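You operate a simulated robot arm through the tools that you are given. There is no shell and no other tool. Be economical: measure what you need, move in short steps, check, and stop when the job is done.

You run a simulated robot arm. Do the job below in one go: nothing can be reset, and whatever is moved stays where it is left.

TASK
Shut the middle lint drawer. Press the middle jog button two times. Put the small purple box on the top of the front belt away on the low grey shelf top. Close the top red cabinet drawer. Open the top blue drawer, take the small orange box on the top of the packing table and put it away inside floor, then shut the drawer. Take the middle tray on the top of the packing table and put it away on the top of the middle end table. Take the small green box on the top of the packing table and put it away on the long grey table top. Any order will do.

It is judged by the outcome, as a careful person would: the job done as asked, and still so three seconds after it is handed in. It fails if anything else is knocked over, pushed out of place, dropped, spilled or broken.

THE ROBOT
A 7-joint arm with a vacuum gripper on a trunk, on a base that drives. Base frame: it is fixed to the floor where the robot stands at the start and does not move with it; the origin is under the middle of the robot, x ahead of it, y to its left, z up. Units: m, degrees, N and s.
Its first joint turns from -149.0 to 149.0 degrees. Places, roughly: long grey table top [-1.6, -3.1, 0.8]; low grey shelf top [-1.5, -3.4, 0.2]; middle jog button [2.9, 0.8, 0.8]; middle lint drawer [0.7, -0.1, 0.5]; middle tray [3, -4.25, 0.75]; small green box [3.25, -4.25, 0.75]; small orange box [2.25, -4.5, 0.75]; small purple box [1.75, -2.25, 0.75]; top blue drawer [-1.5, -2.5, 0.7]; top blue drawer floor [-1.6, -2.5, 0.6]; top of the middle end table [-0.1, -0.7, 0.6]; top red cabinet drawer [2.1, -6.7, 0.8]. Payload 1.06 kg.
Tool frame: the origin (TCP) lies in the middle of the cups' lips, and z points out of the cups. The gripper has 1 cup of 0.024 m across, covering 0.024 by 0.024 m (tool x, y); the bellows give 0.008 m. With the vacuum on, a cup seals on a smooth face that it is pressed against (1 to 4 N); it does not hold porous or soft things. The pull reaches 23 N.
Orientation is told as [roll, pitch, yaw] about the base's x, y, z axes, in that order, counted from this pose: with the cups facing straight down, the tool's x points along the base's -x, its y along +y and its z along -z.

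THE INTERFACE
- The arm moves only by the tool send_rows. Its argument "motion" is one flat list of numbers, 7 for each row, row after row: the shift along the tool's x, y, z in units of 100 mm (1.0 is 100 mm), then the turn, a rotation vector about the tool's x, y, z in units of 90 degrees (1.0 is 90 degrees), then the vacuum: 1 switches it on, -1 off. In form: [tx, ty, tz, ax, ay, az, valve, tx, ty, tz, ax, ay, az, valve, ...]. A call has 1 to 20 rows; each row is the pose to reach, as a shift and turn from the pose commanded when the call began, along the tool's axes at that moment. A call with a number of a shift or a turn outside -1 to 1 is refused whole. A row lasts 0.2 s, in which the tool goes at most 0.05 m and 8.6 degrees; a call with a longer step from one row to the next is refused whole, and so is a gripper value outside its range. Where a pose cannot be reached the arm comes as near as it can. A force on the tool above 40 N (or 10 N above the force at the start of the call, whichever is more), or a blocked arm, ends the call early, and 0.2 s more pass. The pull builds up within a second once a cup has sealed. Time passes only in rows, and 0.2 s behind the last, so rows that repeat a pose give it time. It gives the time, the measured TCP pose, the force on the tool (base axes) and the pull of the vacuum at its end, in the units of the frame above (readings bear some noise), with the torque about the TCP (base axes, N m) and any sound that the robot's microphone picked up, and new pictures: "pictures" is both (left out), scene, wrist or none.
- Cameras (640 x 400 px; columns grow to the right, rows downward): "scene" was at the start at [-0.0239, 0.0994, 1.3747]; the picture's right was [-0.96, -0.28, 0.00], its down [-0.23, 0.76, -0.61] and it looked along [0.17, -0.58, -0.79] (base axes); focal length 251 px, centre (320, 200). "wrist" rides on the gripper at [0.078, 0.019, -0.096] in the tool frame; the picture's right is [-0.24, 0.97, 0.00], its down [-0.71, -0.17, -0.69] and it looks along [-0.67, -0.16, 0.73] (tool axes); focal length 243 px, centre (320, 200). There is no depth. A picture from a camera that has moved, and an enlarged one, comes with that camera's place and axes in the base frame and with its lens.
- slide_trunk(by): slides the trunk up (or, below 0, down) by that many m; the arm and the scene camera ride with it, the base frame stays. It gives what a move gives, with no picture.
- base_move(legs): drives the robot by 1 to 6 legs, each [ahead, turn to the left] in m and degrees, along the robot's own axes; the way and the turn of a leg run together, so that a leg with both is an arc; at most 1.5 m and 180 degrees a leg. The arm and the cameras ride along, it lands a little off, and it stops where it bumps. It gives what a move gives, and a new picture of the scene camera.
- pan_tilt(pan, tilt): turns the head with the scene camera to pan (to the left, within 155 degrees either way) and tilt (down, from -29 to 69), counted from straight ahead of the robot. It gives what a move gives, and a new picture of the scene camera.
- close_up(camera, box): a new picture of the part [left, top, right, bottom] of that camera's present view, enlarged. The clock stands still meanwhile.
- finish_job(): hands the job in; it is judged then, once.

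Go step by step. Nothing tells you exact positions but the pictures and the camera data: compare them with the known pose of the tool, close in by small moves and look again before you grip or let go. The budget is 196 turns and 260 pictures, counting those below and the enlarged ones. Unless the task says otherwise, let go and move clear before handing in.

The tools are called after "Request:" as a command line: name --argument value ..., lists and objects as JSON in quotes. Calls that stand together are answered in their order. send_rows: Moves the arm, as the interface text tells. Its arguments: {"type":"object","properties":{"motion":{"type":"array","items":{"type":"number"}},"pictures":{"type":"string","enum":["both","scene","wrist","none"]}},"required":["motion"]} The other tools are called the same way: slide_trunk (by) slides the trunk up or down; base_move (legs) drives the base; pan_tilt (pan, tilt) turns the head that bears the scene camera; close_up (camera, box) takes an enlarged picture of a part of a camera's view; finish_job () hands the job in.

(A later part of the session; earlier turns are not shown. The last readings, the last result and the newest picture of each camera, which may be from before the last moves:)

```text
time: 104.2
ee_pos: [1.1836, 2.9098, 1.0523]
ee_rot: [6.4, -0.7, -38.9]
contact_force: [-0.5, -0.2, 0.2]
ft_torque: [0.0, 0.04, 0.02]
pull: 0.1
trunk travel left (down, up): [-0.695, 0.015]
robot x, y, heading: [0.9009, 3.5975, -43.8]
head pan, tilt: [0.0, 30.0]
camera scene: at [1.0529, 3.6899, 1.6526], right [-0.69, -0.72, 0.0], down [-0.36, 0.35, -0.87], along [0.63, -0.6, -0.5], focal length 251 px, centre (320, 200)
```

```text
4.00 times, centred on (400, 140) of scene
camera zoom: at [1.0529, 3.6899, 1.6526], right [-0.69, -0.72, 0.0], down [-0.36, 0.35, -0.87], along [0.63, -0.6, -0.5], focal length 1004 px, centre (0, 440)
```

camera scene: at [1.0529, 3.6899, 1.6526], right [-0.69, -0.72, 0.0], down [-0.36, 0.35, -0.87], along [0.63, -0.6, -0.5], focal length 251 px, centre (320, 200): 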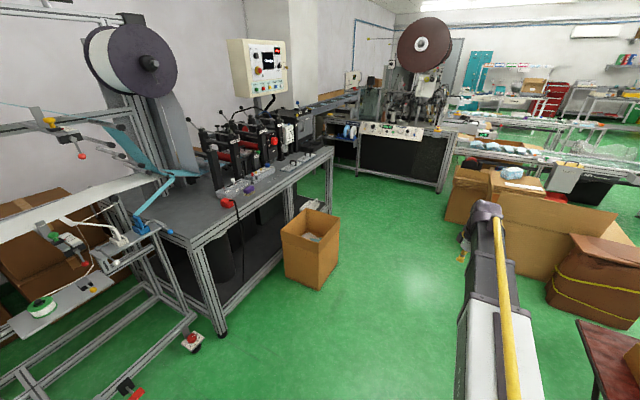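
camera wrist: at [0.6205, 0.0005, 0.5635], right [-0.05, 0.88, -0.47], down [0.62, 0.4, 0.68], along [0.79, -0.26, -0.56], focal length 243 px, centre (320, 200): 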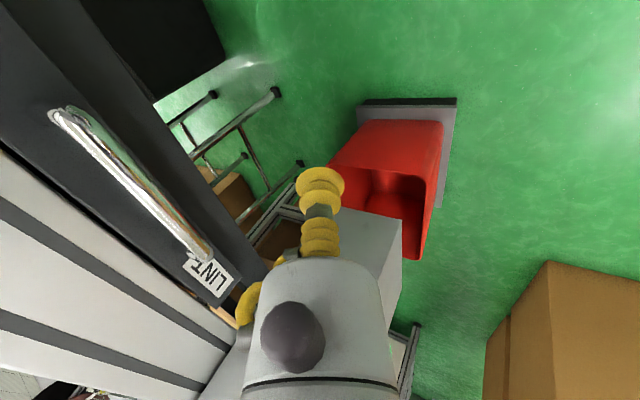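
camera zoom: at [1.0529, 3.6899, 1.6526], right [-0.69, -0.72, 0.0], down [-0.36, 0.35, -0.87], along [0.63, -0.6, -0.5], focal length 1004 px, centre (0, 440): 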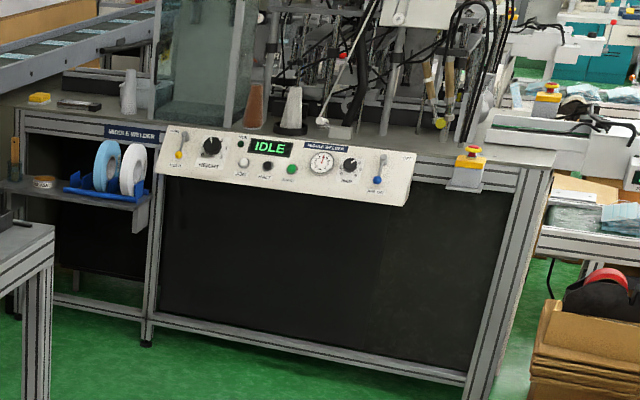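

Request:
base_move --legs '[[0, -13.7], [1.304, 0], [0, 4], [1.3, 0]]'

Request:
pan_tilt --pan 10 --tilt 45

```text
time: 118.2
ee_pos: [2.5736, 0.7535, 1.0534]
ee_rot: [6.4, -0.7, -47.8]
contact_force: [0.3, 0.0, 0.7]
ft_torque: [-0.02, -0.01, 0.06]
pull: 0.1
trunk travel left (down, up): [-0.695, 0.015]
robot x, y, heading: [2.4004, 1.4799, -52.3]
head pan, tilt: [0.0, 30.0]
camera scene: at [2.5655, 1.5446, 1.6526], right [-0.79, -0.61, 0.0], down [-0.3, 0.4, -0.87], along [0.53, -0.69, -0.5], focal length 251 px, centre (320, 200)
```

scene: 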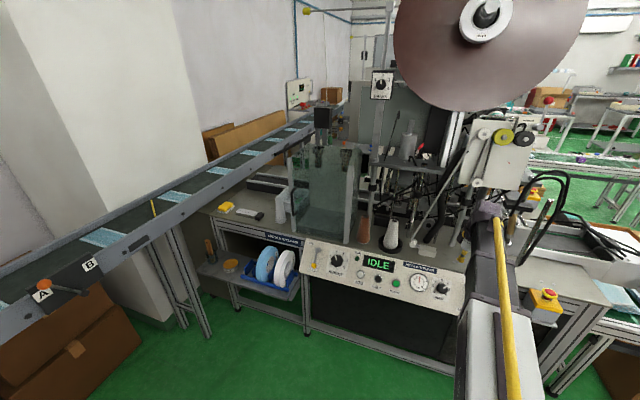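

```text
time: 119.0
ee_pos: [2.5739, 0.753, 1.0531]
ee_rot: [6.3, -0.7, -47.8]
contact_force: [0.6, 0.5, 0.4]
ft_torque: [-0.01, 0.0, -0.06]
pull: 0.0
trunk travel left (down, up): [-0.695, 0.015]
robot x, y, heading: [2.4054, 1.4801, -52.7]
head pan, tilt: [10.0, 45.0]
camera scene: at [2.5704, 1.5614, 1.63], right [-0.68, -0.74, 0.0], down [-0.52, 0.48, -0.71], along [0.52, -0.48, -0.71], focal length 251 px, centre (320, 200)
```

scene: 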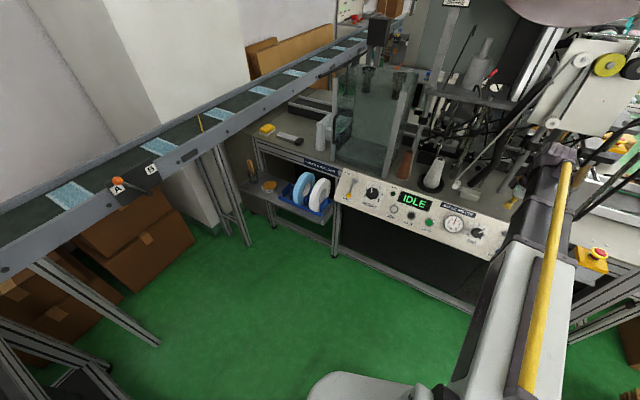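

Request:
close_up --camera "scene" --box '[330, 160, 510, 270]'

Request:
close_up --camera "wrist" --box '[0, 0, 640, 400]'

```text
3.56 times, centred on (420, 215) of scene
camera zoom: at [2.5704, 1.5614, 1.63], right [-0.68, -0.74, 0.0], down [-0.52, 0.48, -0.71], along [0.52, -0.48, -0.71], focal length 893 px, centre (-36, 147)
```

zoom: 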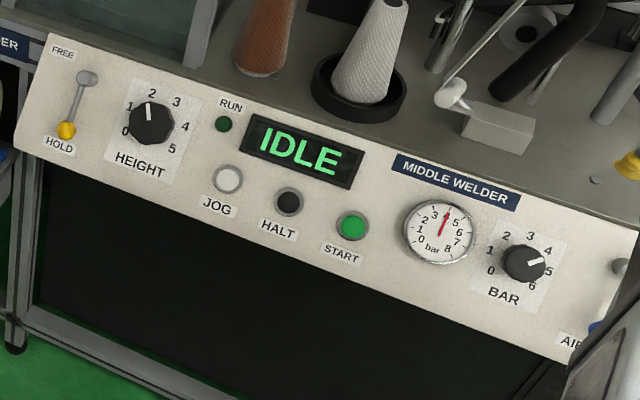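

```text
1.00 times, centred on (320, 200) of wrist (not enlarged: the box is as wide or as high as the picture)
camera zoom: at [2.5285, 0.8173, 1.1504], right [0.87, 0.48, 0.11], down [0.29, -0.68, 0.67], along [0.4, -0.55, -0.73], focal length 243 px, centre (320, 200)
```

zoom: 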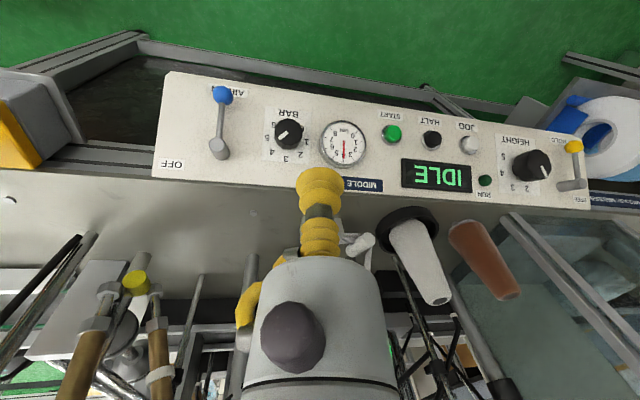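

JOG is the white button, which I triangulate at about [2.918, 0.770, 0.78] on a panel sloping ~36° from vertical. I swing the base left so the tool comes in front of it and turn the tool square to the panel.

Request:
base_move --legs '[[0, 23]]'

Request:
send_rows --motion '[0, 0, 0, 0.012, 0, 0.088, -1, 0, 0, 0, 0.024, 0, 0.176, -1, 0, 0, 0, 0.036, 0, 0.264, -1, 0, 0, 0, 0.048, 0, 0.352, -1, 0, 0, 0, 0.06, 0, 0.44, -1, 0, 0, 0, 0.071, 0, 0.522, -1]' --pictures "wrist"

```text
time: 120.5
ee_pos: [2.8423, 0.8759, 1.0516]
ee_rot: [6.3, -0.7, -24.9]
contact_force: [0.1, -0.1, 0.0]
ft_torque: [0.01, 0.0, 0.02]
pull: 0.0
trunk travel left (down, up): [-0.695, 0.015]
robot x, y, heading: [2.4033, 1.4771, -29.7]
head pan, tilt: [10.0, 45.0]
camera scene: at [2.5249, 1.6199, 1.6299], right [-0.34, -0.94, 0.0], down [-0.67, 0.24, -0.71], along [0.67, -0.24, -0.71], focal length 251 px, centre (320, 200)
```

scene: 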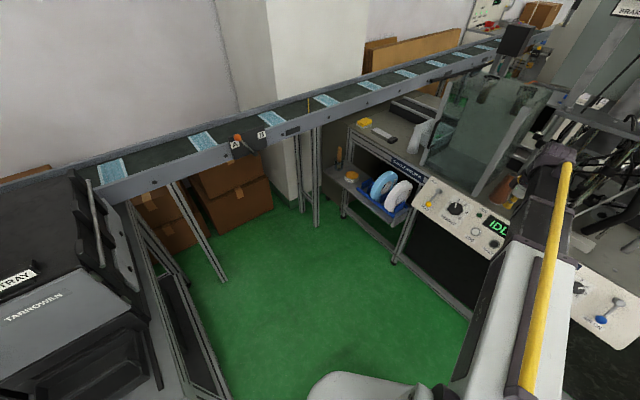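

```text
time: 122.0
ee_pos: [2.8418, 0.8751, 1.0529]
ee_rot: [-0.7, 1.8, -72.0]
contact_force: [-0.2, 0.0, 0.1]
ft_torque: [0.02, -0.02, -0.02]
pull: 0.1
trunk travel left (down, up): [-0.695, 0.015]
robot x, y, heading: [2.4036, 1.475, -29.7]
head pan, tilt: [10.0, 45.0]
camera wrist: at [2.8383, 0.9536, 1.1518], right [1.0, 0.08, -0.02], down [0.07, -0.74, 0.67], along [0.04, -0.67, -0.75], focal length 243 px, centre (320, 200)
```

wrist: 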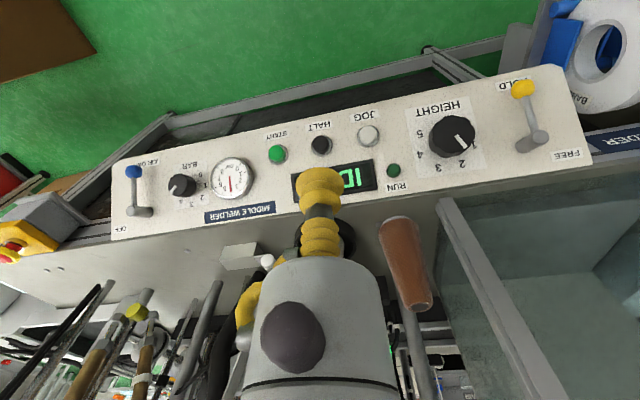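

Request:
send_rows --motion '[0, 0.08, 0, 0, -0.085, 0, -1, 0, 0.16, 0, 0, -0.17, 0, -1, 0, 0.24, 0, 0, -0.255, 0, -1, 0, 0.32, 0, 0, -0.34, 0, -1, 0, 0.4, 0, 0, -0.425, 0, -1, 0, 0.436, 0, 0, -0.51, 0, -1, 0, 0.436, 0, 0, -0.6, 0, -1]' --pictures "none"

Request:
slide_trunk --by -0.24

Request:
pan_tilt --pan -20 --tilt 45

Request:
close_up --camera "wrist" --box '[0, 0, 640, 400]'

```text
time: 123.5
ee_pos: [2.8828, 0.8907, 1.0525]
ee_rot: [-1.2, -52.4, -70.8]
contact_force: [0.0, -0.6, -0.2]
ft_torque: [-0.01, 0.0, -0.04]
pull: 0.1
trunk travel left (down, up): [-0.695, 0.015]
robot x, y, heading: [2.4039, 1.4809, -29.9]
head pan, tilt: [10.0, 45.0]
```

```text
time: 126.0
ee_pos: [2.8815, 0.8896, 0.8129]
ee_rot: [-1.3, -52.3, -70.8]
contact_force: [-0.4, 0.4, -0.6]
ft_torque: [-0.03, -0.04, 0.02]
pull: 0.0
trunk travel left (down, up): [-0.455, 0.255]
robot x, y, heading: [2.4085, 1.4795, -29.4]
head pan, tilt: [10.0, 45.0]
```

```text
time: 127.0
ee_pos: [2.8827, 0.8903, 0.8133]
ee_rot: [-1.3, -52.3, -70.8]
contact_force: [1.4, 0.7, 0.5]
ft_torque: [0.0, -0.02, 0.03]
pull: 0.0
trunk travel left (down, up): [-0.455, 0.255]
robot x, y, heading: [2.401, 1.4785, -29.8]
head pan, tilt: [-20.0, 45.0]
camera scene: at [2.5008, 1.5852, 1.3899], right [-0.76, -0.65, 0.0], down [-0.46, 0.54, -0.71], along [0.46, -0.54, -0.71], focal length 251 px, centre (320, 200)
```

scene: 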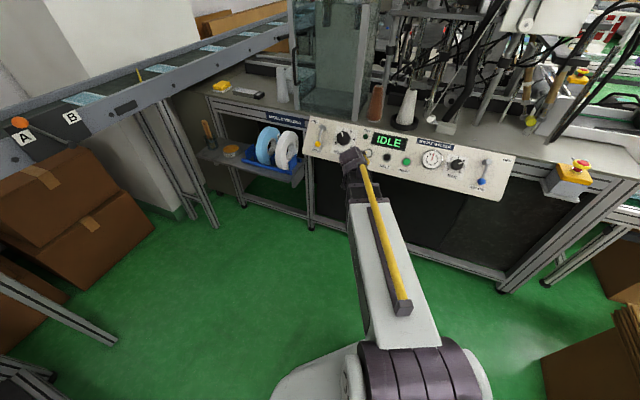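

```text
1.00 times, centred on (320, 200) of wrist (not enlarged: the box is as wide or as high as the picture)
camera zoom: at [2.8634, 1.0126, 0.8099], right [0.97, 0.17, 0.17], down [-0.18, 0.05, 0.98], along [0.15, -0.98, 0.08], focal length 243 px, centre (320, 200)
```

zoom: 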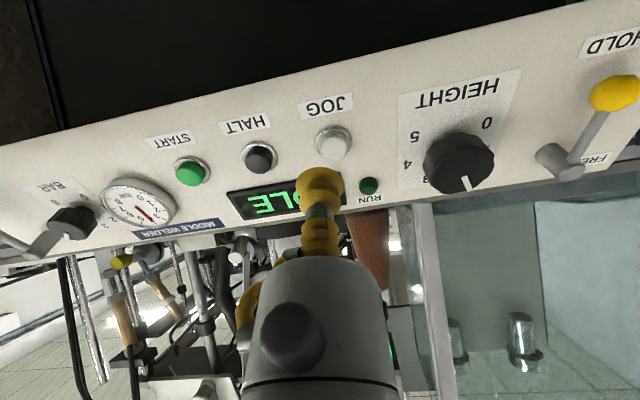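

Request:
send_rows --motion '[-0.24, 0, 0.2, 0, 0, 0, -1, -0.48, 0, 0.5, 0, 0, 0, -1, -0.48, 0, 0.85, 0, 0, 0, -1, -0.48, 0, 0.85, 0, 0, 0, -1]'

Request:
close_up --camera "scene" --box '[300, 100, 440, 190]'

```text
time: 128.0
ee_pos: [2.9129, 0.7972, 0.7993]
ee_rot: [-1.3, -52.3, -70.8]
contact_force: [-0.3, -0.5, 0.6]
ft_torque: [-0.01, -0.04, 0.02]
pull: 0.1
trunk travel left (down, up): [-0.455, 0.255]
robot x, y, heading: [2.3989, 1.4789, -29.9]
head pan, tilt: [-20.0, 45.0]
camera scene: at [2.5008, 1.585, 1.3899], right [-0.76, -0.65, 0.0], down [-0.46, 0.54, -0.71], along [0.46, -0.54, -0.71], focal length 251 px, centre (320, 200)
camera wrist: at [2.8934, 0.92, 0.7959], right [0.97, 0.17, 0.17], down [-0.18, 0.05, 0.98], along [0.15, -0.98, 0.08], focal length 243 px, centre (320, 200)
```

scene: 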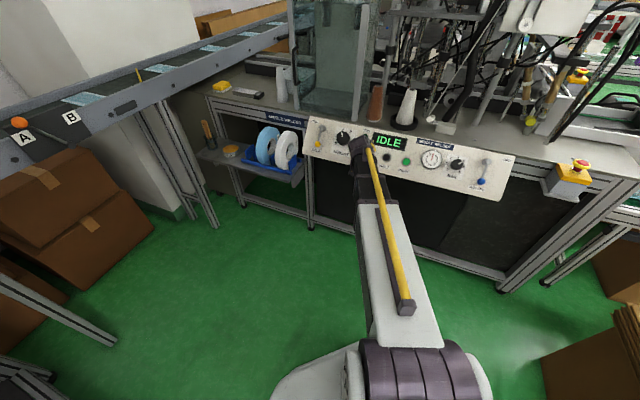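
wrist: 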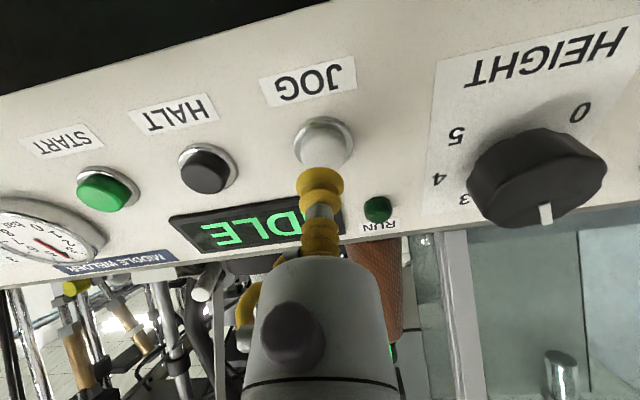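

```text
4.44 times, centred on (370, 145) of scene
camera zoom: at [2.5008, 1.585, 1.3899], right [-0.76, -0.65, 0.0], down [-0.46, 0.54, -0.71], along [0.46, -0.54, -0.71], focal length 1116 px, centre (98, 444)
```

zoom: 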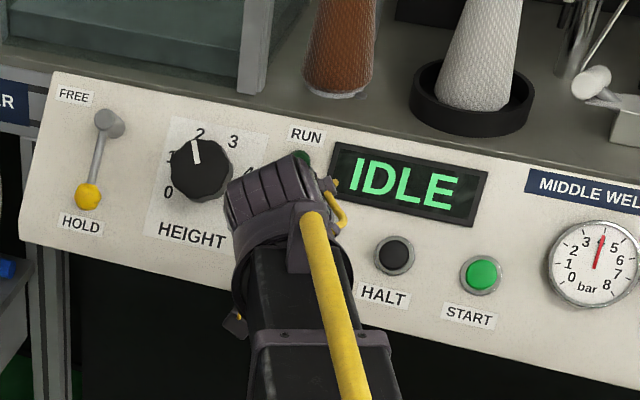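

Request:
send_rows --motion '[0.03, 0.02, 0.15, 0, 0, 0, -1, 0.03, 0.02, 0.2, 0, 0, 0, -1, 0.03, 0.02, 0.25, 0, 0, 0, -1]' --pictures "wrist"

```text
time: 128.8
ee_pos: [2.92, 0.781, 0.7816]
ee_rot: [-1.4, -52.2, -70.7]
contact_force: [0.4, 0.4, -0.1]
ft_torque: [0.01, -0.01, 0.02]
pull: 0.1
trunk travel left (down, up): [-0.455, 0.255]
robot x, y, heading: [2.4011, 1.4788, -29.5]
head pan, tilt: [-20.0, 45.0]
camera wrist: at [2.9009, 0.9038, 0.7783], right [0.97, 0.17, 0.17], down [-0.18, 0.05, 0.98], along [0.15, -0.98, 0.08], focal length 243 px, centre (320, 200)
```

wrist: 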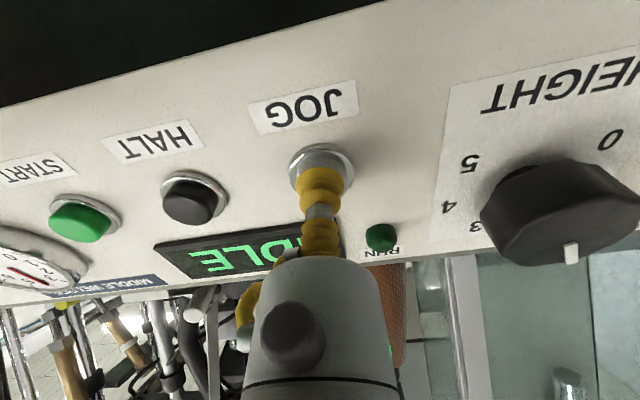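

Request:
send_rows --motion '[0, 0, 0.03, 0, 0, 0, -1, 0, 0, 0.06, 0, 0, 0, -1, 0, 0, 0.09, 0, 0, 0, -1, 0, 0, 0.12, 0, 0, 0, -1]' --pictures "wrist"

```text
time: 129.8
ee_pos: [2.9227, 0.7722, 0.7735]
ee_rot: [-1.3, -52.2, -70.8]
contact_force: [-1.6, 4.2, 2.0]
ft_torque: [0.02, 0.01, 0.01]
pull: 0.1
trunk travel left (down, up): [-0.455, 0.255]
robot x, y, heading: [2.4036, 1.4778, -29.5]
head pan, tilt: [-20.0, 45.0]
heard: click
camera wrist: at [2.9034, 0.8953, 0.771], right [0.97, 0.17, 0.17], down [-0.18, 0.05, 0.98], along [0.15, -0.98, 0.08], focal length 243 px, centre (320, 200)
```

wrist: 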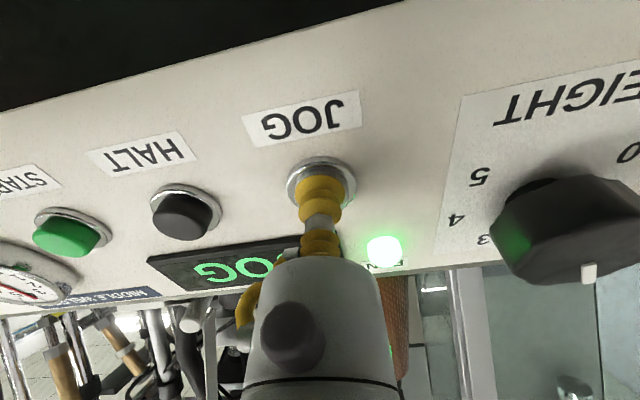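

Click heard and the RUN lamp lit: one press. I release and look, before the second press.

Request:
send_rows --motion '[0, 0, -0.1, 0, 0, 0, -1, 0, 0, -0.2, 0, 0, 0, -1, 0, 0, -0.2, 0, 0, 0, -1]' --pictures "wrist"

```text
time: 130.6
ee_pos: [2.9186, 0.788, 0.7857]
ee_rot: [-1.4, -52.3, -70.7]
contact_force: [-0.4, -0.3, 0.9]
ft_torque: [-0.01, -0.04, 0.0]
pull: 0.1
trunk travel left (down, up): [-0.455, 0.255]
robot x, y, heading: [2.4009, 1.4736, -29.7]
head pan, tilt: [-20.0, 45.0]
camera wrist: at [2.8988, 0.9104, 0.7829], right [0.97, 0.17, 0.17], down [-0.18, 0.05, 0.98], along [0.15, -0.98, 0.08], focal length 243 px, centre (320, 200)
```

wrist: 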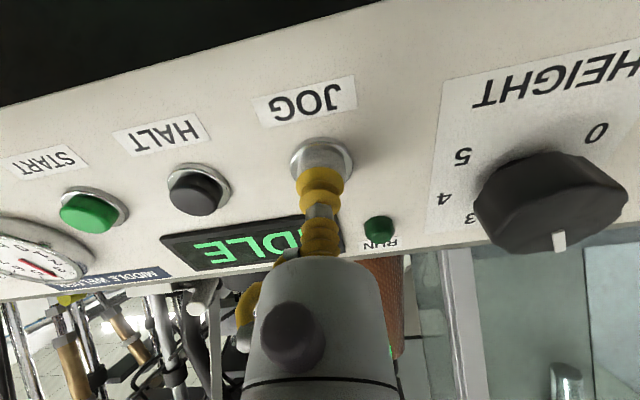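

Request:
send_rows --motion '[0, 0, 0.1, 0, 0, 0, -1, 0, 0, 0.14, 0, 0, 0, -1, 0, 0, 0.17, 0, 0, 0, -1, 0, 0, 0.2, 0, 0, 0, -1]' --pictures "wrist"

Request:
send_rows --motion '[0, 0, -0.1, 0, 0, 0, -1, 0, 0, -0.3, 0, 0, 0, -1, 0, 0, -0.7, 0, 0, 0, -1, 0, 0, -1.0, 0, 0, 0, -1]' --pictures "wrist"

```text
time: 131.6
ee_pos: [2.923, 0.7732, 0.7731]
ee_rot: [-1.3, -52.2, -70.8]
contact_force: [-0.5, 2.9, 3.4]
ft_torque: [0.01, 0.01, -0.01]
pull: 0.1
trunk travel left (down, up): [-0.455, 0.255]
robot x, y, heading: [2.4044, 1.4738, -29.7]
head pan, tilt: [-20.0, 45.0]
heard: click
camera wrist: at [2.9036, 0.8959, 0.7712], right [0.97, 0.17, 0.17], down [-0.18, 0.06, 0.98], along [0.15, -0.98, 0.08], focal length 243 px, centre (320, 200)
```

wrist: 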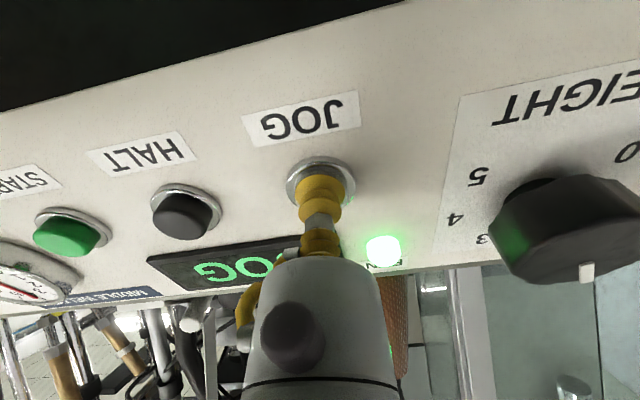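

```text
time: 132.6
ee_pos: [2.898, 0.8482, 0.8338]
ee_rot: [-1.2, -52.2, -70.8]
contact_force: [-0.3, 0.1, 0.6]
ft_torque: [0.02, -0.01, -0.02]
pull: 0.0
trunk travel left (down, up): [-0.455, 0.255]
robot x, y, heading: [2.4028, 1.4758, -29.8]
head pan, tilt: [-20.0, 45.0]
camera wrist: at [2.879, 0.971, 0.8319], right [0.97, 0.17, 0.17], down [-0.18, 0.05, 0.98], along [0.15, -0.98, 0.08], focal length 243 px, centre (320, 200)
```

wrist: 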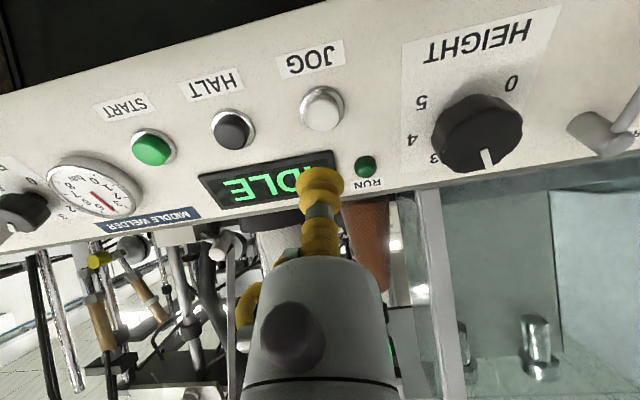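

Both presses registered and the panel reads IDLE again. I raise the trunk, straighten the tool, and drive back in reverse.

Request:
slide_trunk --by 0.25

Request:
send_rows --motion '[-0.1, 0, -0.3, 0, 0.085, 0, -1, -0.2, 0, -0.5, 0, 0.17, 0, -1, -0.2, 0, -0.7, 0, 0.255, 0, -1, -0.2, 0, -0.8, 0, 0.34, 0, -1, -0.2, 0, -0.9, 0, 0.425, 0, -1, -0.2, 0, -1.0, 0, 0.51, 0, -1, -0.2, 0, -1.0, 0, 0.58, 0, -1]' --pictures "none"

Request:
base_move --legs '[[-0.4, -22], [0, -3], [-1.05, 0], [0, -4], [-1.166, 0], [0, 75]]'

```text
time: 135.2
ee_pos: [2.8974, 0.8479, 1.0841]
ee_rot: [-1.3, -52.3, -70.9]
contact_force: [0.0, -0.2, 0.0]
ft_torque: [0.01, -0.01, -0.04]
pull: 0.0
trunk travel left (down, up): [-0.705, 0.005]
robot x, y, heading: [2.4031, 1.4746, -29.8]
head pan, tilt: [-20.0, 45.0]
```

```text
time: 136.8
ee_pos: [2.8787, 0.9115, 1.1611]
ee_rot: [-0.8, 0.0, -71.8]
contact_force: [-0.6, -0.4, 0.7]
ft_torque: [0.02, 0.01, 0.0]
pull: 0.0
trunk travel left (down, up): [-0.705, 0.005]
robot x, y, heading: [2.4048, 1.4788, -29.9]
head pan, tilt: [-20.0, 45.0]
```

```text
time: 153.9
ee_pos: [1.6054, 3.5362, 1.1607]
ee_rot: [-0.8, -0.1, -25.3]
contact_force: [0.8, -0.2, 0.2]
ft_torque: [0.01, -0.01, 0.01]
pull: 0.0
trunk travel left (down, up): [-0.705, 0.005]
robot x, y, heading: [0.8675, 3.5807, 16.8]
head pan, tilt: [-20.0, 45.0]
camera scene: at [0.8572, 3.7257, 1.6399], right [-0.06, -1.0, 0.0], down [-0.71, 0.04, -0.71], along [0.71, -0.04, -0.71], focal length 251 px, centre (320, 200)
```

scene: 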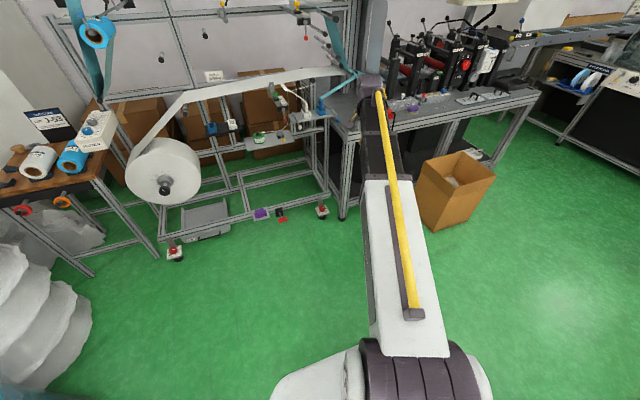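

Request:
base_move --legs '[[0, -1.3], [-1.42, 0], [0, 12], [-1.08, 0], [-1.08, 0], [0, 67]]'

Request:
base_move --legs '[[-1.45, 0]]'

```text
time: 175.3
ee_pos: [-2.2227, 2.9137, 1.1608]
ee_rot: [-0.8, -0.1, 52.2]
contact_force: [0.8, -0.3, -0.1]
ft_torque: [0.02, -0.01, 0.0]
pull: 0.0
trunk travel left (down, up): [-0.705, 0.005]
robot x, y, heading: [-2.4234, 2.207, 94.4]
head pan, tilt: [-20.0, 45.0]
camera scene: at [-2.5682, 2.2248, 1.6399], right [0.96, -0.27, 0.0], down [-0.19, -0.68, -0.71], along [0.19, 0.68, -0.71], focal length 251 px, centre (320, 200)
```

scene: 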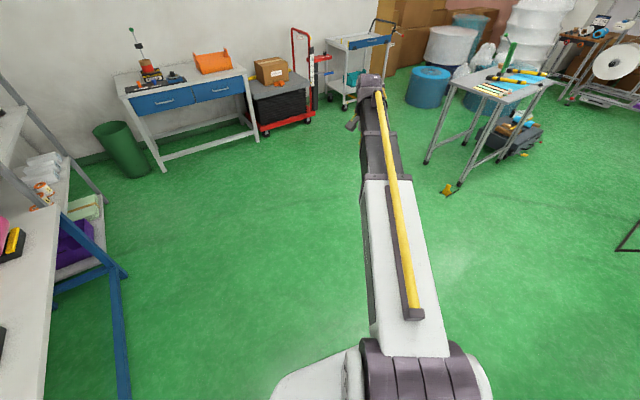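

```text
time: 182.5
ee_pos: [-2.1136, 1.4773, 1.1616]
ee_rot: [-0.8, -0.1, 52.2]
contact_force: [0.8, -0.6, -0.6]
ft_torque: [0.02, -0.01, -0.01]
pull: 0.0
trunk travel left (down, up): [-0.705, 0.005]
robot x, y, heading: [-2.3164, 0.7646, 94.4]
head pan, tilt: [-20.0, 45.0]
camera scene: at [-2.4609, 0.7887, 1.6399], right [0.96, -0.27, 0.0], down [-0.19, -0.68, -0.71], along [0.19, 0.68, -0.71], focal length 251 px, centre (320, 200)
```

scene: 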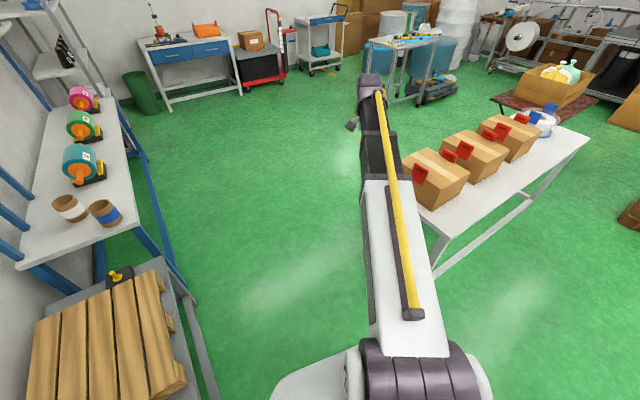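

Request:
base_move --legs '[[0, -128.8], [1.35, 0], [0, -37.6], [1.2, 0]]'

Request:
pan_tilt --pan 50 --tilt 25

```text
time: 202.1
ee_pos: [-0.8527, -1.8708, 1.1617]
ee_rot: [-0.8, -0.2, -114.4]
contact_force: [0.5, 0.3, -1.1]
ft_torque: [0.01, -0.01, 0.03]
pull: 0.0
trunk travel left (down, up): [-0.705, 0.005]
robot x, y, heading: [-0.8192, -1.133, -72.1]
head pan, tilt: [-20.0, 45.0]
camera scene: at [-0.6753, -1.1189, 1.6399], right [-1.0, 0.04, 0.0], down [0.03, 0.71, -0.71], along [-0.03, -0.71, -0.71], focal length 251 px, centre (320, 200)
```

scene: 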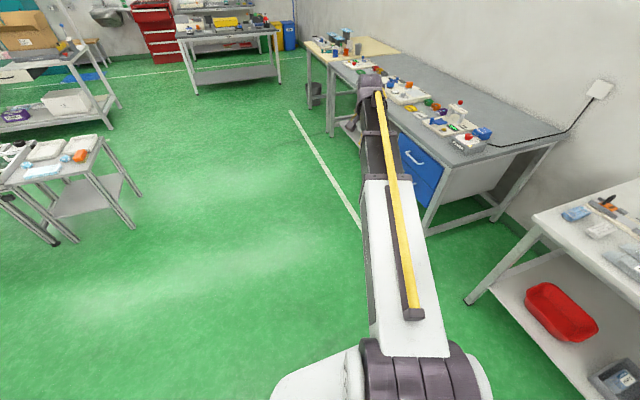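

```text
time: 203.5
ee_pos: [-0.8514, -1.8705, 1.1602]
ee_rot: [-0.8, -0.1, -114.3]
contact_force: [0.1, -0.2, -0.5]
ft_torque: [-0.02, 0.0, -0.03]
pull: 0.0
trunk travel left (down, up): [-0.705, 0.005]
robot x, y, heading: [-0.822, -1.1354, -72.1]
head pan, tilt: [50.0, 25.0]
camera scene: at [-0.5868, -1.0726, 1.6705], right [-0.38, -0.92, 0.0], down [-0.39, 0.16, -0.91], along [0.84, -0.34, -0.42], focal length 251 px, centre (320, 200)
```

scene: 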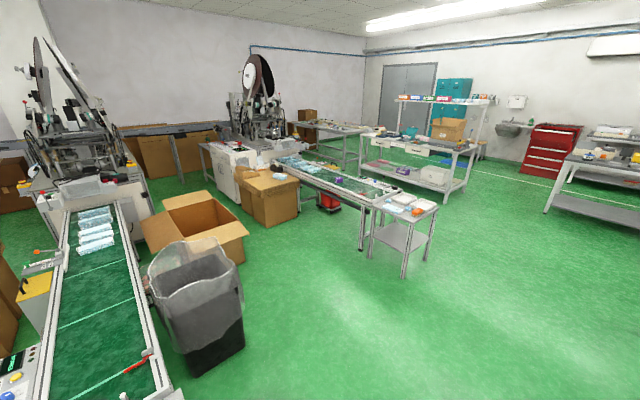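

Request:
close_up --camera "scene" --box '[260, 130, 460, 280]'

Request:
close_up --camera "scene" --box '[340, 90, 640, 230]'

```text
2.67 times, centred on (360, 205) of scene
camera zoom: at [-0.5868, -1.0726, 1.6705], right [-0.38, -0.92, 0.0], down [-0.39, 0.16, -0.91], along [0.84, -0.34, -0.42], focal length 670 px, centre (213, 187)
```

zoom: 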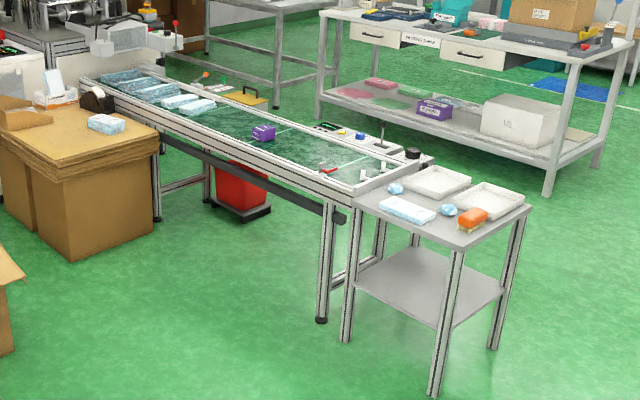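

```text
2.13 times, centred on (490, 160) of scene
camera zoom: at [-0.5868, -1.0726, 1.6705], right [-0.38, -0.92, 0.0], down [-0.39, 0.16, -0.91], along [0.84, -0.34, -0.42], focal length 536 px, centre (-43, 285)
```

zoom: 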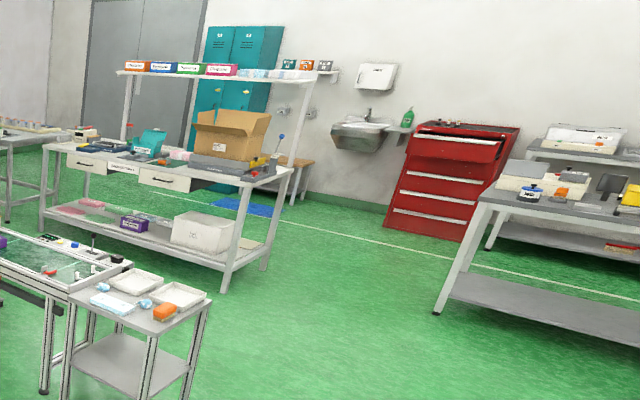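

Purple box is on the front belt near [1.6, -2.2]. I drive to its near side with the tool ending up over it.

Request:
base_move --legs '[[1.02, 0], [0, 90.3], [0.87, 0], [0.87, 0], [0, -52]]'

Request:
pan_tilt --pan -10 --tilt 45

Request:
close_up --camera "wrist" --box '[0, 0, 640, 400]'

```text
time: 223.3
ee_pos: [1.5891, -2.1771, 1.1616]
ee_rot: [-0.8, -0.1, -76.7]
contact_force: [-0.3, -0.5, 0.2]
ft_torque: [0.01, -0.01, 0.05]
pull: 0.1
trunk travel left (down, up): [-0.705, 0.005]
robot x, y, heading: [1.1602, -1.5744, -34.5]
head pan, tilt: [50.0, 25.0]
camera scene: at [1.3101, -1.3842, 1.6706], right [0.27, -0.96, 0.0], down [-0.41, -0.11, -0.91], along [0.87, 0.24, -0.42], focal length 251 px, centre (320, 200)
```

scene: 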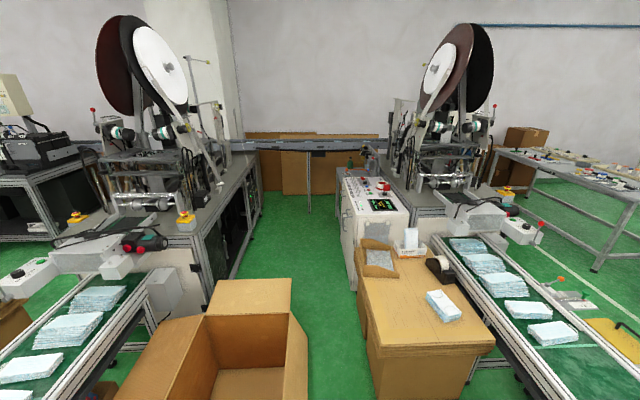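

```text
time: 224.6
ee_pos: [1.5904, -2.1769, 1.1602]
ee_rot: [-0.8, -0.1, -76.6]
contact_force: [0.3, 0.2, 0.0]
ft_torque: [-0.01, 0.03, 0.0]
pull: 0.2
trunk travel left (down, up): [-0.705, 0.005]
robot x, y, heading: [1.1643, -1.5727, -34.3]
head pan, tilt: [-10.0, 45.0]
camera scene: at [1.2795, -1.4656, 1.64], right [-0.7, -0.71, 0.0], down [-0.5, 0.5, -0.71], along [0.5, -0.5, -0.71], focal length 251 px, centre (320, 200)
```

scene: 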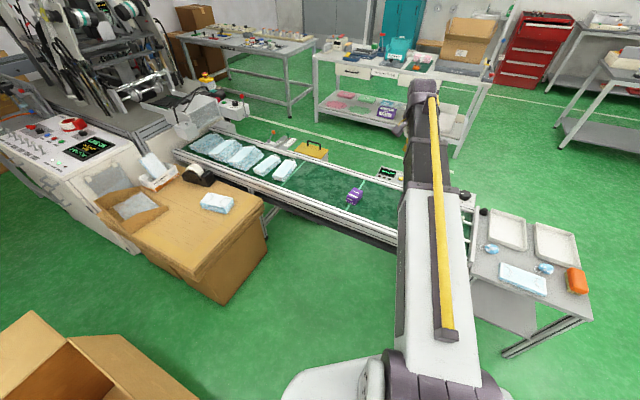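

```text
1.00 times, centred on (320, 200) of wrist (not enlarged: the box is as wide or as high as the picture)
camera zoom: at [1.5923, -2.0965, 1.2576], right [1.0, 0.0, -0.01], down [0.01, -0.73, 0.69], along [-0.01, -0.69, -0.73], focal length 243 px, centre (320, 200)
```

zoom: 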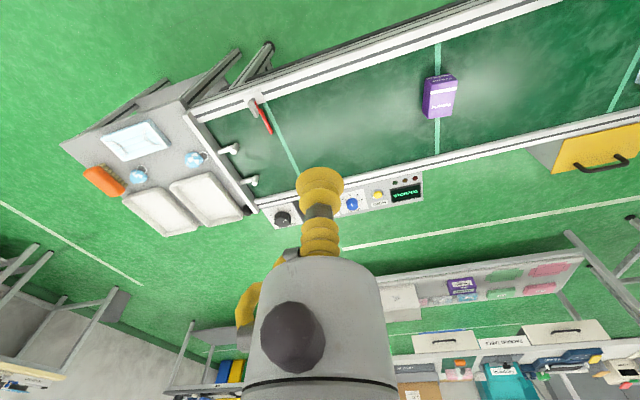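

Request:
base_move --legs '[[0, 9.3], [0.265, 0], [0, -9.3]]'

Request:
slide_trunk --by -0.25

Request:
close_up --camera "wrist" --box '[0, 0, 640, 400]'

Request:
close_up --camera "scene" --box '[270, 130, 510, 280]'

```text
time: 227.8
ee_pos: [1.8308, -2.291, 1.1599]
ee_rot: [-0.8, -0.1, -76.4]
contact_force: [0.1, 0.0, 1.5]
ft_torque: [0.03, 0.01, 0.03]
pull: 0.0
trunk travel left (down, up): [-0.705, 0.005]
robot x, y, heading: [1.404, -1.6881, -34.4]
head pan, tilt: [-10.0, 45.0]
camera scene: at [1.5202, -1.5788, 1.64], right [-0.7, -0.71, 0.0], down [-0.5, 0.5, -0.71], along [0.5, -0.49, -0.71], focal length 251 px, centre (320, 200)
```

scene: 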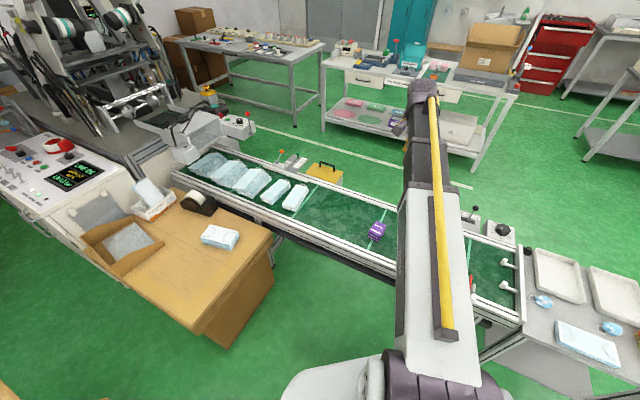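

```text
time: 230.4
ee_pos: [1.8319, -2.2899, 0.9106]
ee_rot: [-0.9, 0.0, -76.5]
contact_force: [-0.3, -0.7, 0.3]
ft_torque: [0.02, 0.02, 0.01]
pull: 0.0
trunk travel left (down, up): [-0.455, 0.255]
robot x, y, heading: [1.4002, -1.6866, -34.2]
head pan, tilt: [-10.0, 45.0]
```

```text
1.00 times, centred on (320, 200) of wrist (not enlarged: the box is as wide or as high as the picture)
camera zoom: at [1.8338, -2.2091, 1.0076], right [1.0, 0.0, -0.01], down [0.01, -0.73, 0.69], along [-0.01, -0.69, -0.73], focal length 243 px, centre (320, 200)
```

zoom: 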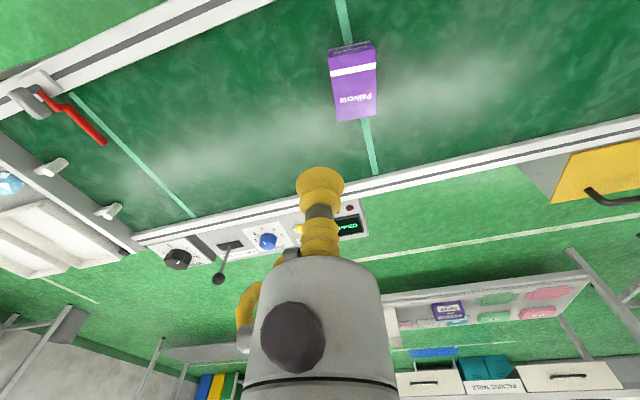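

```text
2.67 times, centred on (390, 205) of scene
camera zoom: at [1.5204, -1.5784, 1.39], right [-0.7, -0.71, 0.0], down [-0.5, 0.5, -0.71], along [0.5, -0.5, -0.71], focal length 670 px, centre (133, 187)
```

zoom: 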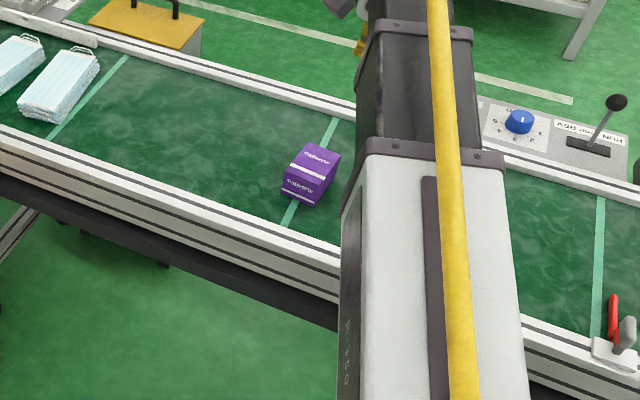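

Request:
send_rows --motion '[-0.4, 0.18, 0, 0, 0, 0, -1, -0.8, 0.35, 0, 0, 0, 0, -1]' --pictures "none"

Request:
slide_trunk --by -0.08

Request:
close_up --camera "wrist" --box '[0, 0, 640, 400]'

Request:
close_up --camera "scene" --box '[270, 130, 510, 280]'

```text
time: 231.0
ee_pos: [1.885, -2.361, 0.911]
ee_rot: [-0.8, -0.1, -76.5]
contact_force: [1.3, 0.5, 0.3]
ft_torque: [-0.01, -0.03, 0.01]
pull: 0.1
trunk travel left (down, up): [-0.455, 0.255]
robot x, y, heading: [1.4056, -1.6902, -34.3]
head pan, tilt: [-10.0, 45.0]
```

```text
time: 232.2
ee_pos: [1.8834, -2.3605, 0.8307]
ee_rot: [-0.8, -0.2, -76.5]
contact_force: [0.0, 0.0, 0.6]
ft_torque: [0.0, -0.01, 0.02]
pull: 0.0
trunk travel left (down, up): [-0.375, 0.335]
robot x, y, heading: [1.4025, -1.6871, -34.1]
head pan, tilt: [-10.0, 45.0]
```

```text
1.00 times, centred on (320, 200) of wrist (not enlarged: the box is as wide or as high as the picture)
camera zoom: at [1.8866, -2.279, 0.9276], right [1.0, 0.0, -0.01], down [0.01, -0.73, 0.69], along [-0.01, -0.69, -0.73], focal length 243 px, centre (320, 200)
```

zoom: 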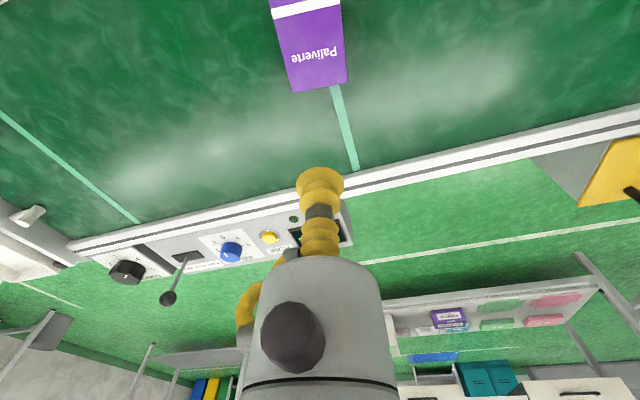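

```text
2.67 times, centred on (390, 205) of scene
camera zoom: at [1.5204, -1.5784, 1.3099], right [-0.7, -0.71, 0.0], down [-0.5, 0.5, -0.71], along [0.5, -0.5, -0.71], focal length 670 px, centre (133, 187)
```

zoom: 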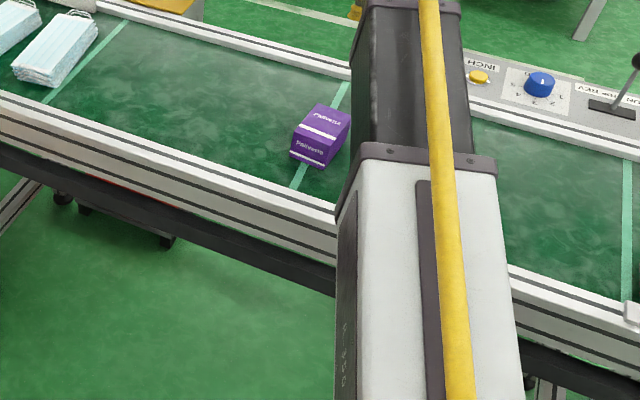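

Request:
send_rows --motion '[0.31, 0, 0.3, 0, 0, 0, -1, 0.31, 0, 0.65, 0, 0, 0, -1, 0.31, 0, 0.65, 0, 0, 0, -1]'

Request:
close_up --camera "scene" --box '[330, 130, 450, 220]'

```text
time: 233.0
ee_pos: [1.8746, -2.3305, 0.7659]
ee_rot: [-0.8, -0.1, -76.5]
contact_force: [-0.3, -0.2, 0.4]
ft_torque: [0.02, -0.02, 0.0]
pull: 0.0
trunk travel left (down, up): [-0.375, 0.335]
robot x, y, heading: [1.4053, -1.6887, -34.5]
head pan, tilt: [-10.0, 45.0]
camera scene: at [1.5205, -1.5785, 1.3099], right [-0.7, -0.71, 0.0], down [-0.5, 0.5, -0.71], along [0.5, -0.5, -0.71], focal length 251 px, centre (320, 200)
camera wrist: at [1.8781, -2.2499, 0.8616], right [1.0, 0.0, -0.01], down [0.01, -0.73, 0.69], along [-0.01, -0.69, -0.73], focal length 243 px, centre (320, 200)
```

scene: 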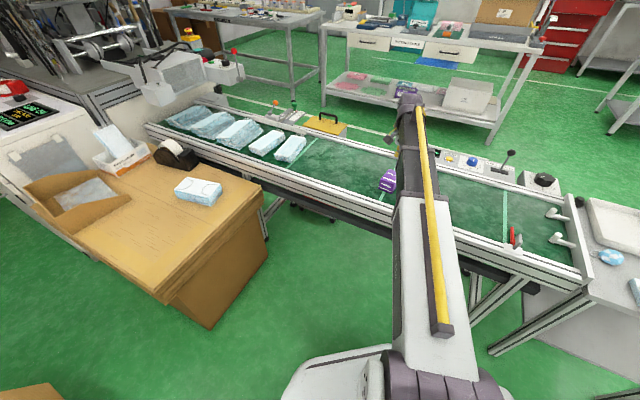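
wrist: 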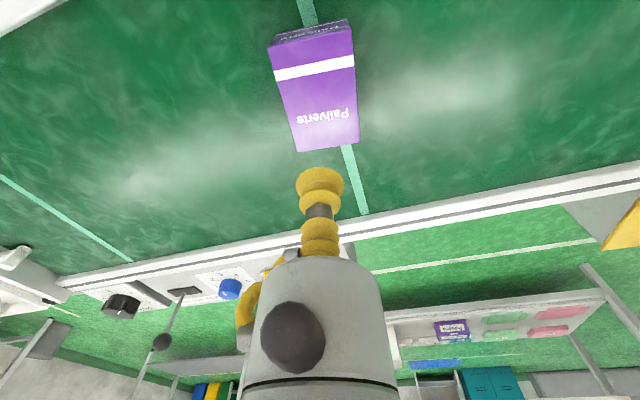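

```text
4.44 times, centred on (390, 175) of scene
camera zoom: at [1.5205, -1.5785, 1.3099], right [-0.7, -0.71, 0.0], down [-0.5, 0.5, -0.71], along [0.5, -0.5, -0.71], focal length 1116 px, centre (9, 311)
```

zoom: 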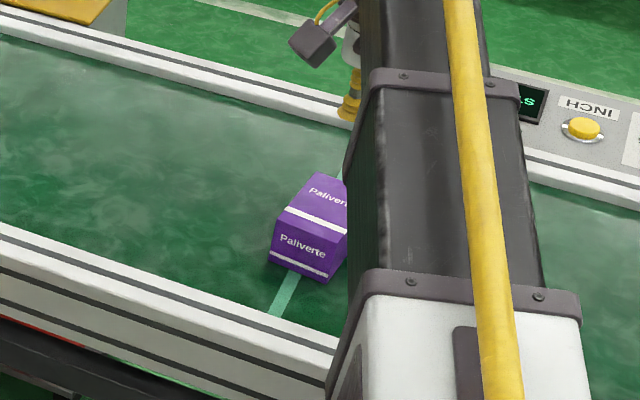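

Triangulation gives the purple box top at about [1.876, -2.324, 0.668], right under the tool. I descend with the vacuum on.

Request:
send_rows --motion '[0, 0, 0.4, 0, 0, 0, 1, 0, 0, 0.75, 0, 0, 0, 1, 0, 0, 0.85, 0, 0, 0, 1, 0, 0, 0.9, 0, 0, 0, 1, 0, 0, 0.95, 0, 0, 0, 1, 0, 0, 0.98, 0, 0, 0, 1]' --pictures "wrist"

```text
time: 234.4
ee_pos: [1.8731, -2.3306, 0.6698]
ee_rot: [-0.7, -0.2, -76.6]
contact_force: [-2.1, -1.8, 10.3]
ft_torque: [0.08, -0.09, 0.03]
pull: 22.8
trunk travel left (down, up): [-0.375, 0.335]
robot x, y, heading: [1.4061, -1.6872, -34.5]
head pan, tilt: [-10.0, 45.0]
camera wrist: at [1.8763, -2.2495, 0.766], right [1.0, 0.0, -0.01], down [0.01, -0.72, 0.69], along [-0.01, -0.69, -0.72], focal length 243 px, centre (320, 200)
```

wrist: 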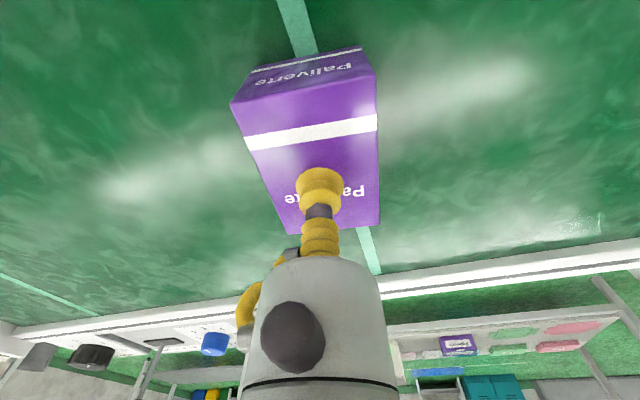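

Request:
send_rows --motion '[0, 0, -0.2, 0, 0, 0, 1, 0, 0, -0.5, 0, 0, 0, 1, 0, 0, -0.8, 0, 0, 0, 1, 0.3, 0, -1.0, 0, 0, 0, 1]' --pictures "wrist"

Request:
slide_trunk --by 0.2

```text
time: 235.4
ee_pos: [1.8684, -2.3004, 0.7682]
ee_rot: [-0.7, -0.1, -76.5]
contact_force: [-0.2, 0.0, -0.6]
ft_torque: [0.0, 0.02, 0.04]
pull: 22.8
trunk travel left (down, up): [-0.375, 0.335]
robot x, y, heading: [1.4024, -1.6821, -34.5]
head pan, tilt: [-10.0, 45.0]
camera wrist: at [1.8719, -2.2199, 0.8648], right [1.0, 0.0, -0.01], down [0.01, -0.73, 0.69], along [-0.01, -0.69, -0.73], focal length 243 px, centre (320, 200)
```

wrist: 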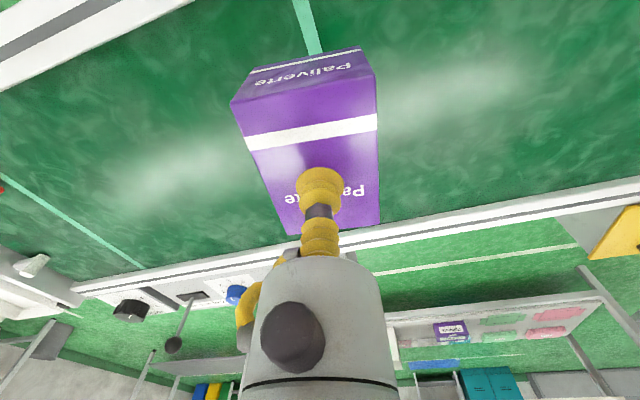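

```text
time: 237.6
ee_pos: [1.8694, -2.3005, 0.9676]
ee_rot: [-0.7, -0.1, -76.4]
contact_force: [-0.4, 0.7, -1.0]
ft_torque: [-0.01, 0.03, -0.03]
pull: 23.3
trunk travel left (down, up): [-0.575, 0.135]
robot x, y, heading: [1.4018, -1.689, -34.4]
head pan, tilt: [-10.0, 45.0]
```

Request:
base_move --legs '[[0, -127.6], [1.0, 0], [0.95, 0]]'

Request:
pan_tilt --pan 30 --tilt 30

```text
time: 252.6
ee_pos: [-1.2111, -2.3224, 0.9682]
ee_rot: [-0.8, -0.1, 156.4]
contact_force: [-0.1, 0.7, 0.1]
ft_torque: [0.02, 0.05, 0.0]
pull: 23.5
trunk travel left (down, up): [-0.575, 0.135]
robot x, y, heading: [-0.44, -2.3222, -161.5]
head pan, tilt: [-10.0, 45.0]
camera scene: at [-0.4251, -2.4776, 1.5099], right [-0.15, 0.99, 0.0], down [0.7, 0.1, -0.71], along [-0.7, -0.1, -0.71], focal length 251 px, centre (320, 200)
```

scene: 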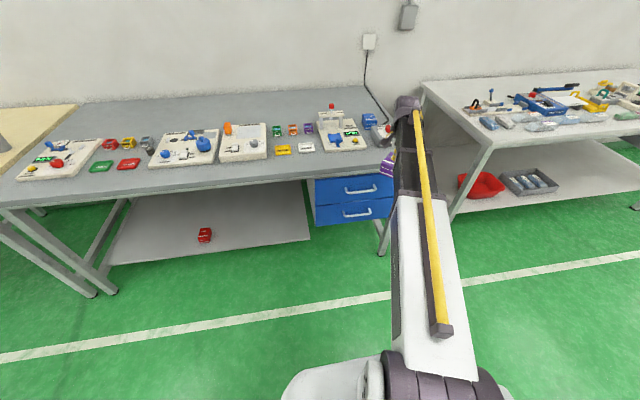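

```text
time: 253.6
ee_pos: [-1.2101, -2.3222, 0.969]
ee_rot: [-0.8, -0.1, 156.4]
contact_force: [0.2, 0.2, -0.5]
ft_torque: [-0.01, 0.0, -0.02]
pull: 22.8
trunk travel left (down, up): [-0.575, 0.135]
robot x, y, heading: [-0.4442, -2.3225, -161.5]
head pan, tilt: [30.0, 30.0]
camera scene: at [-0.4047, -2.5333, 1.5325], right [-0.75, 0.66, 0.0], down [0.33, 0.37, -0.87], along [-0.57, -0.65, -0.5], focal length 251 px, centre (320, 200)
```

scene: 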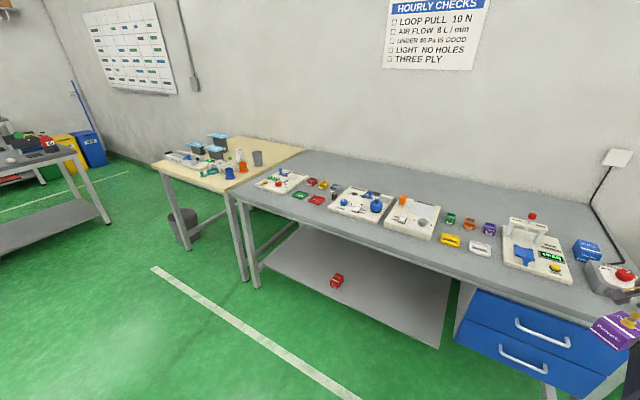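

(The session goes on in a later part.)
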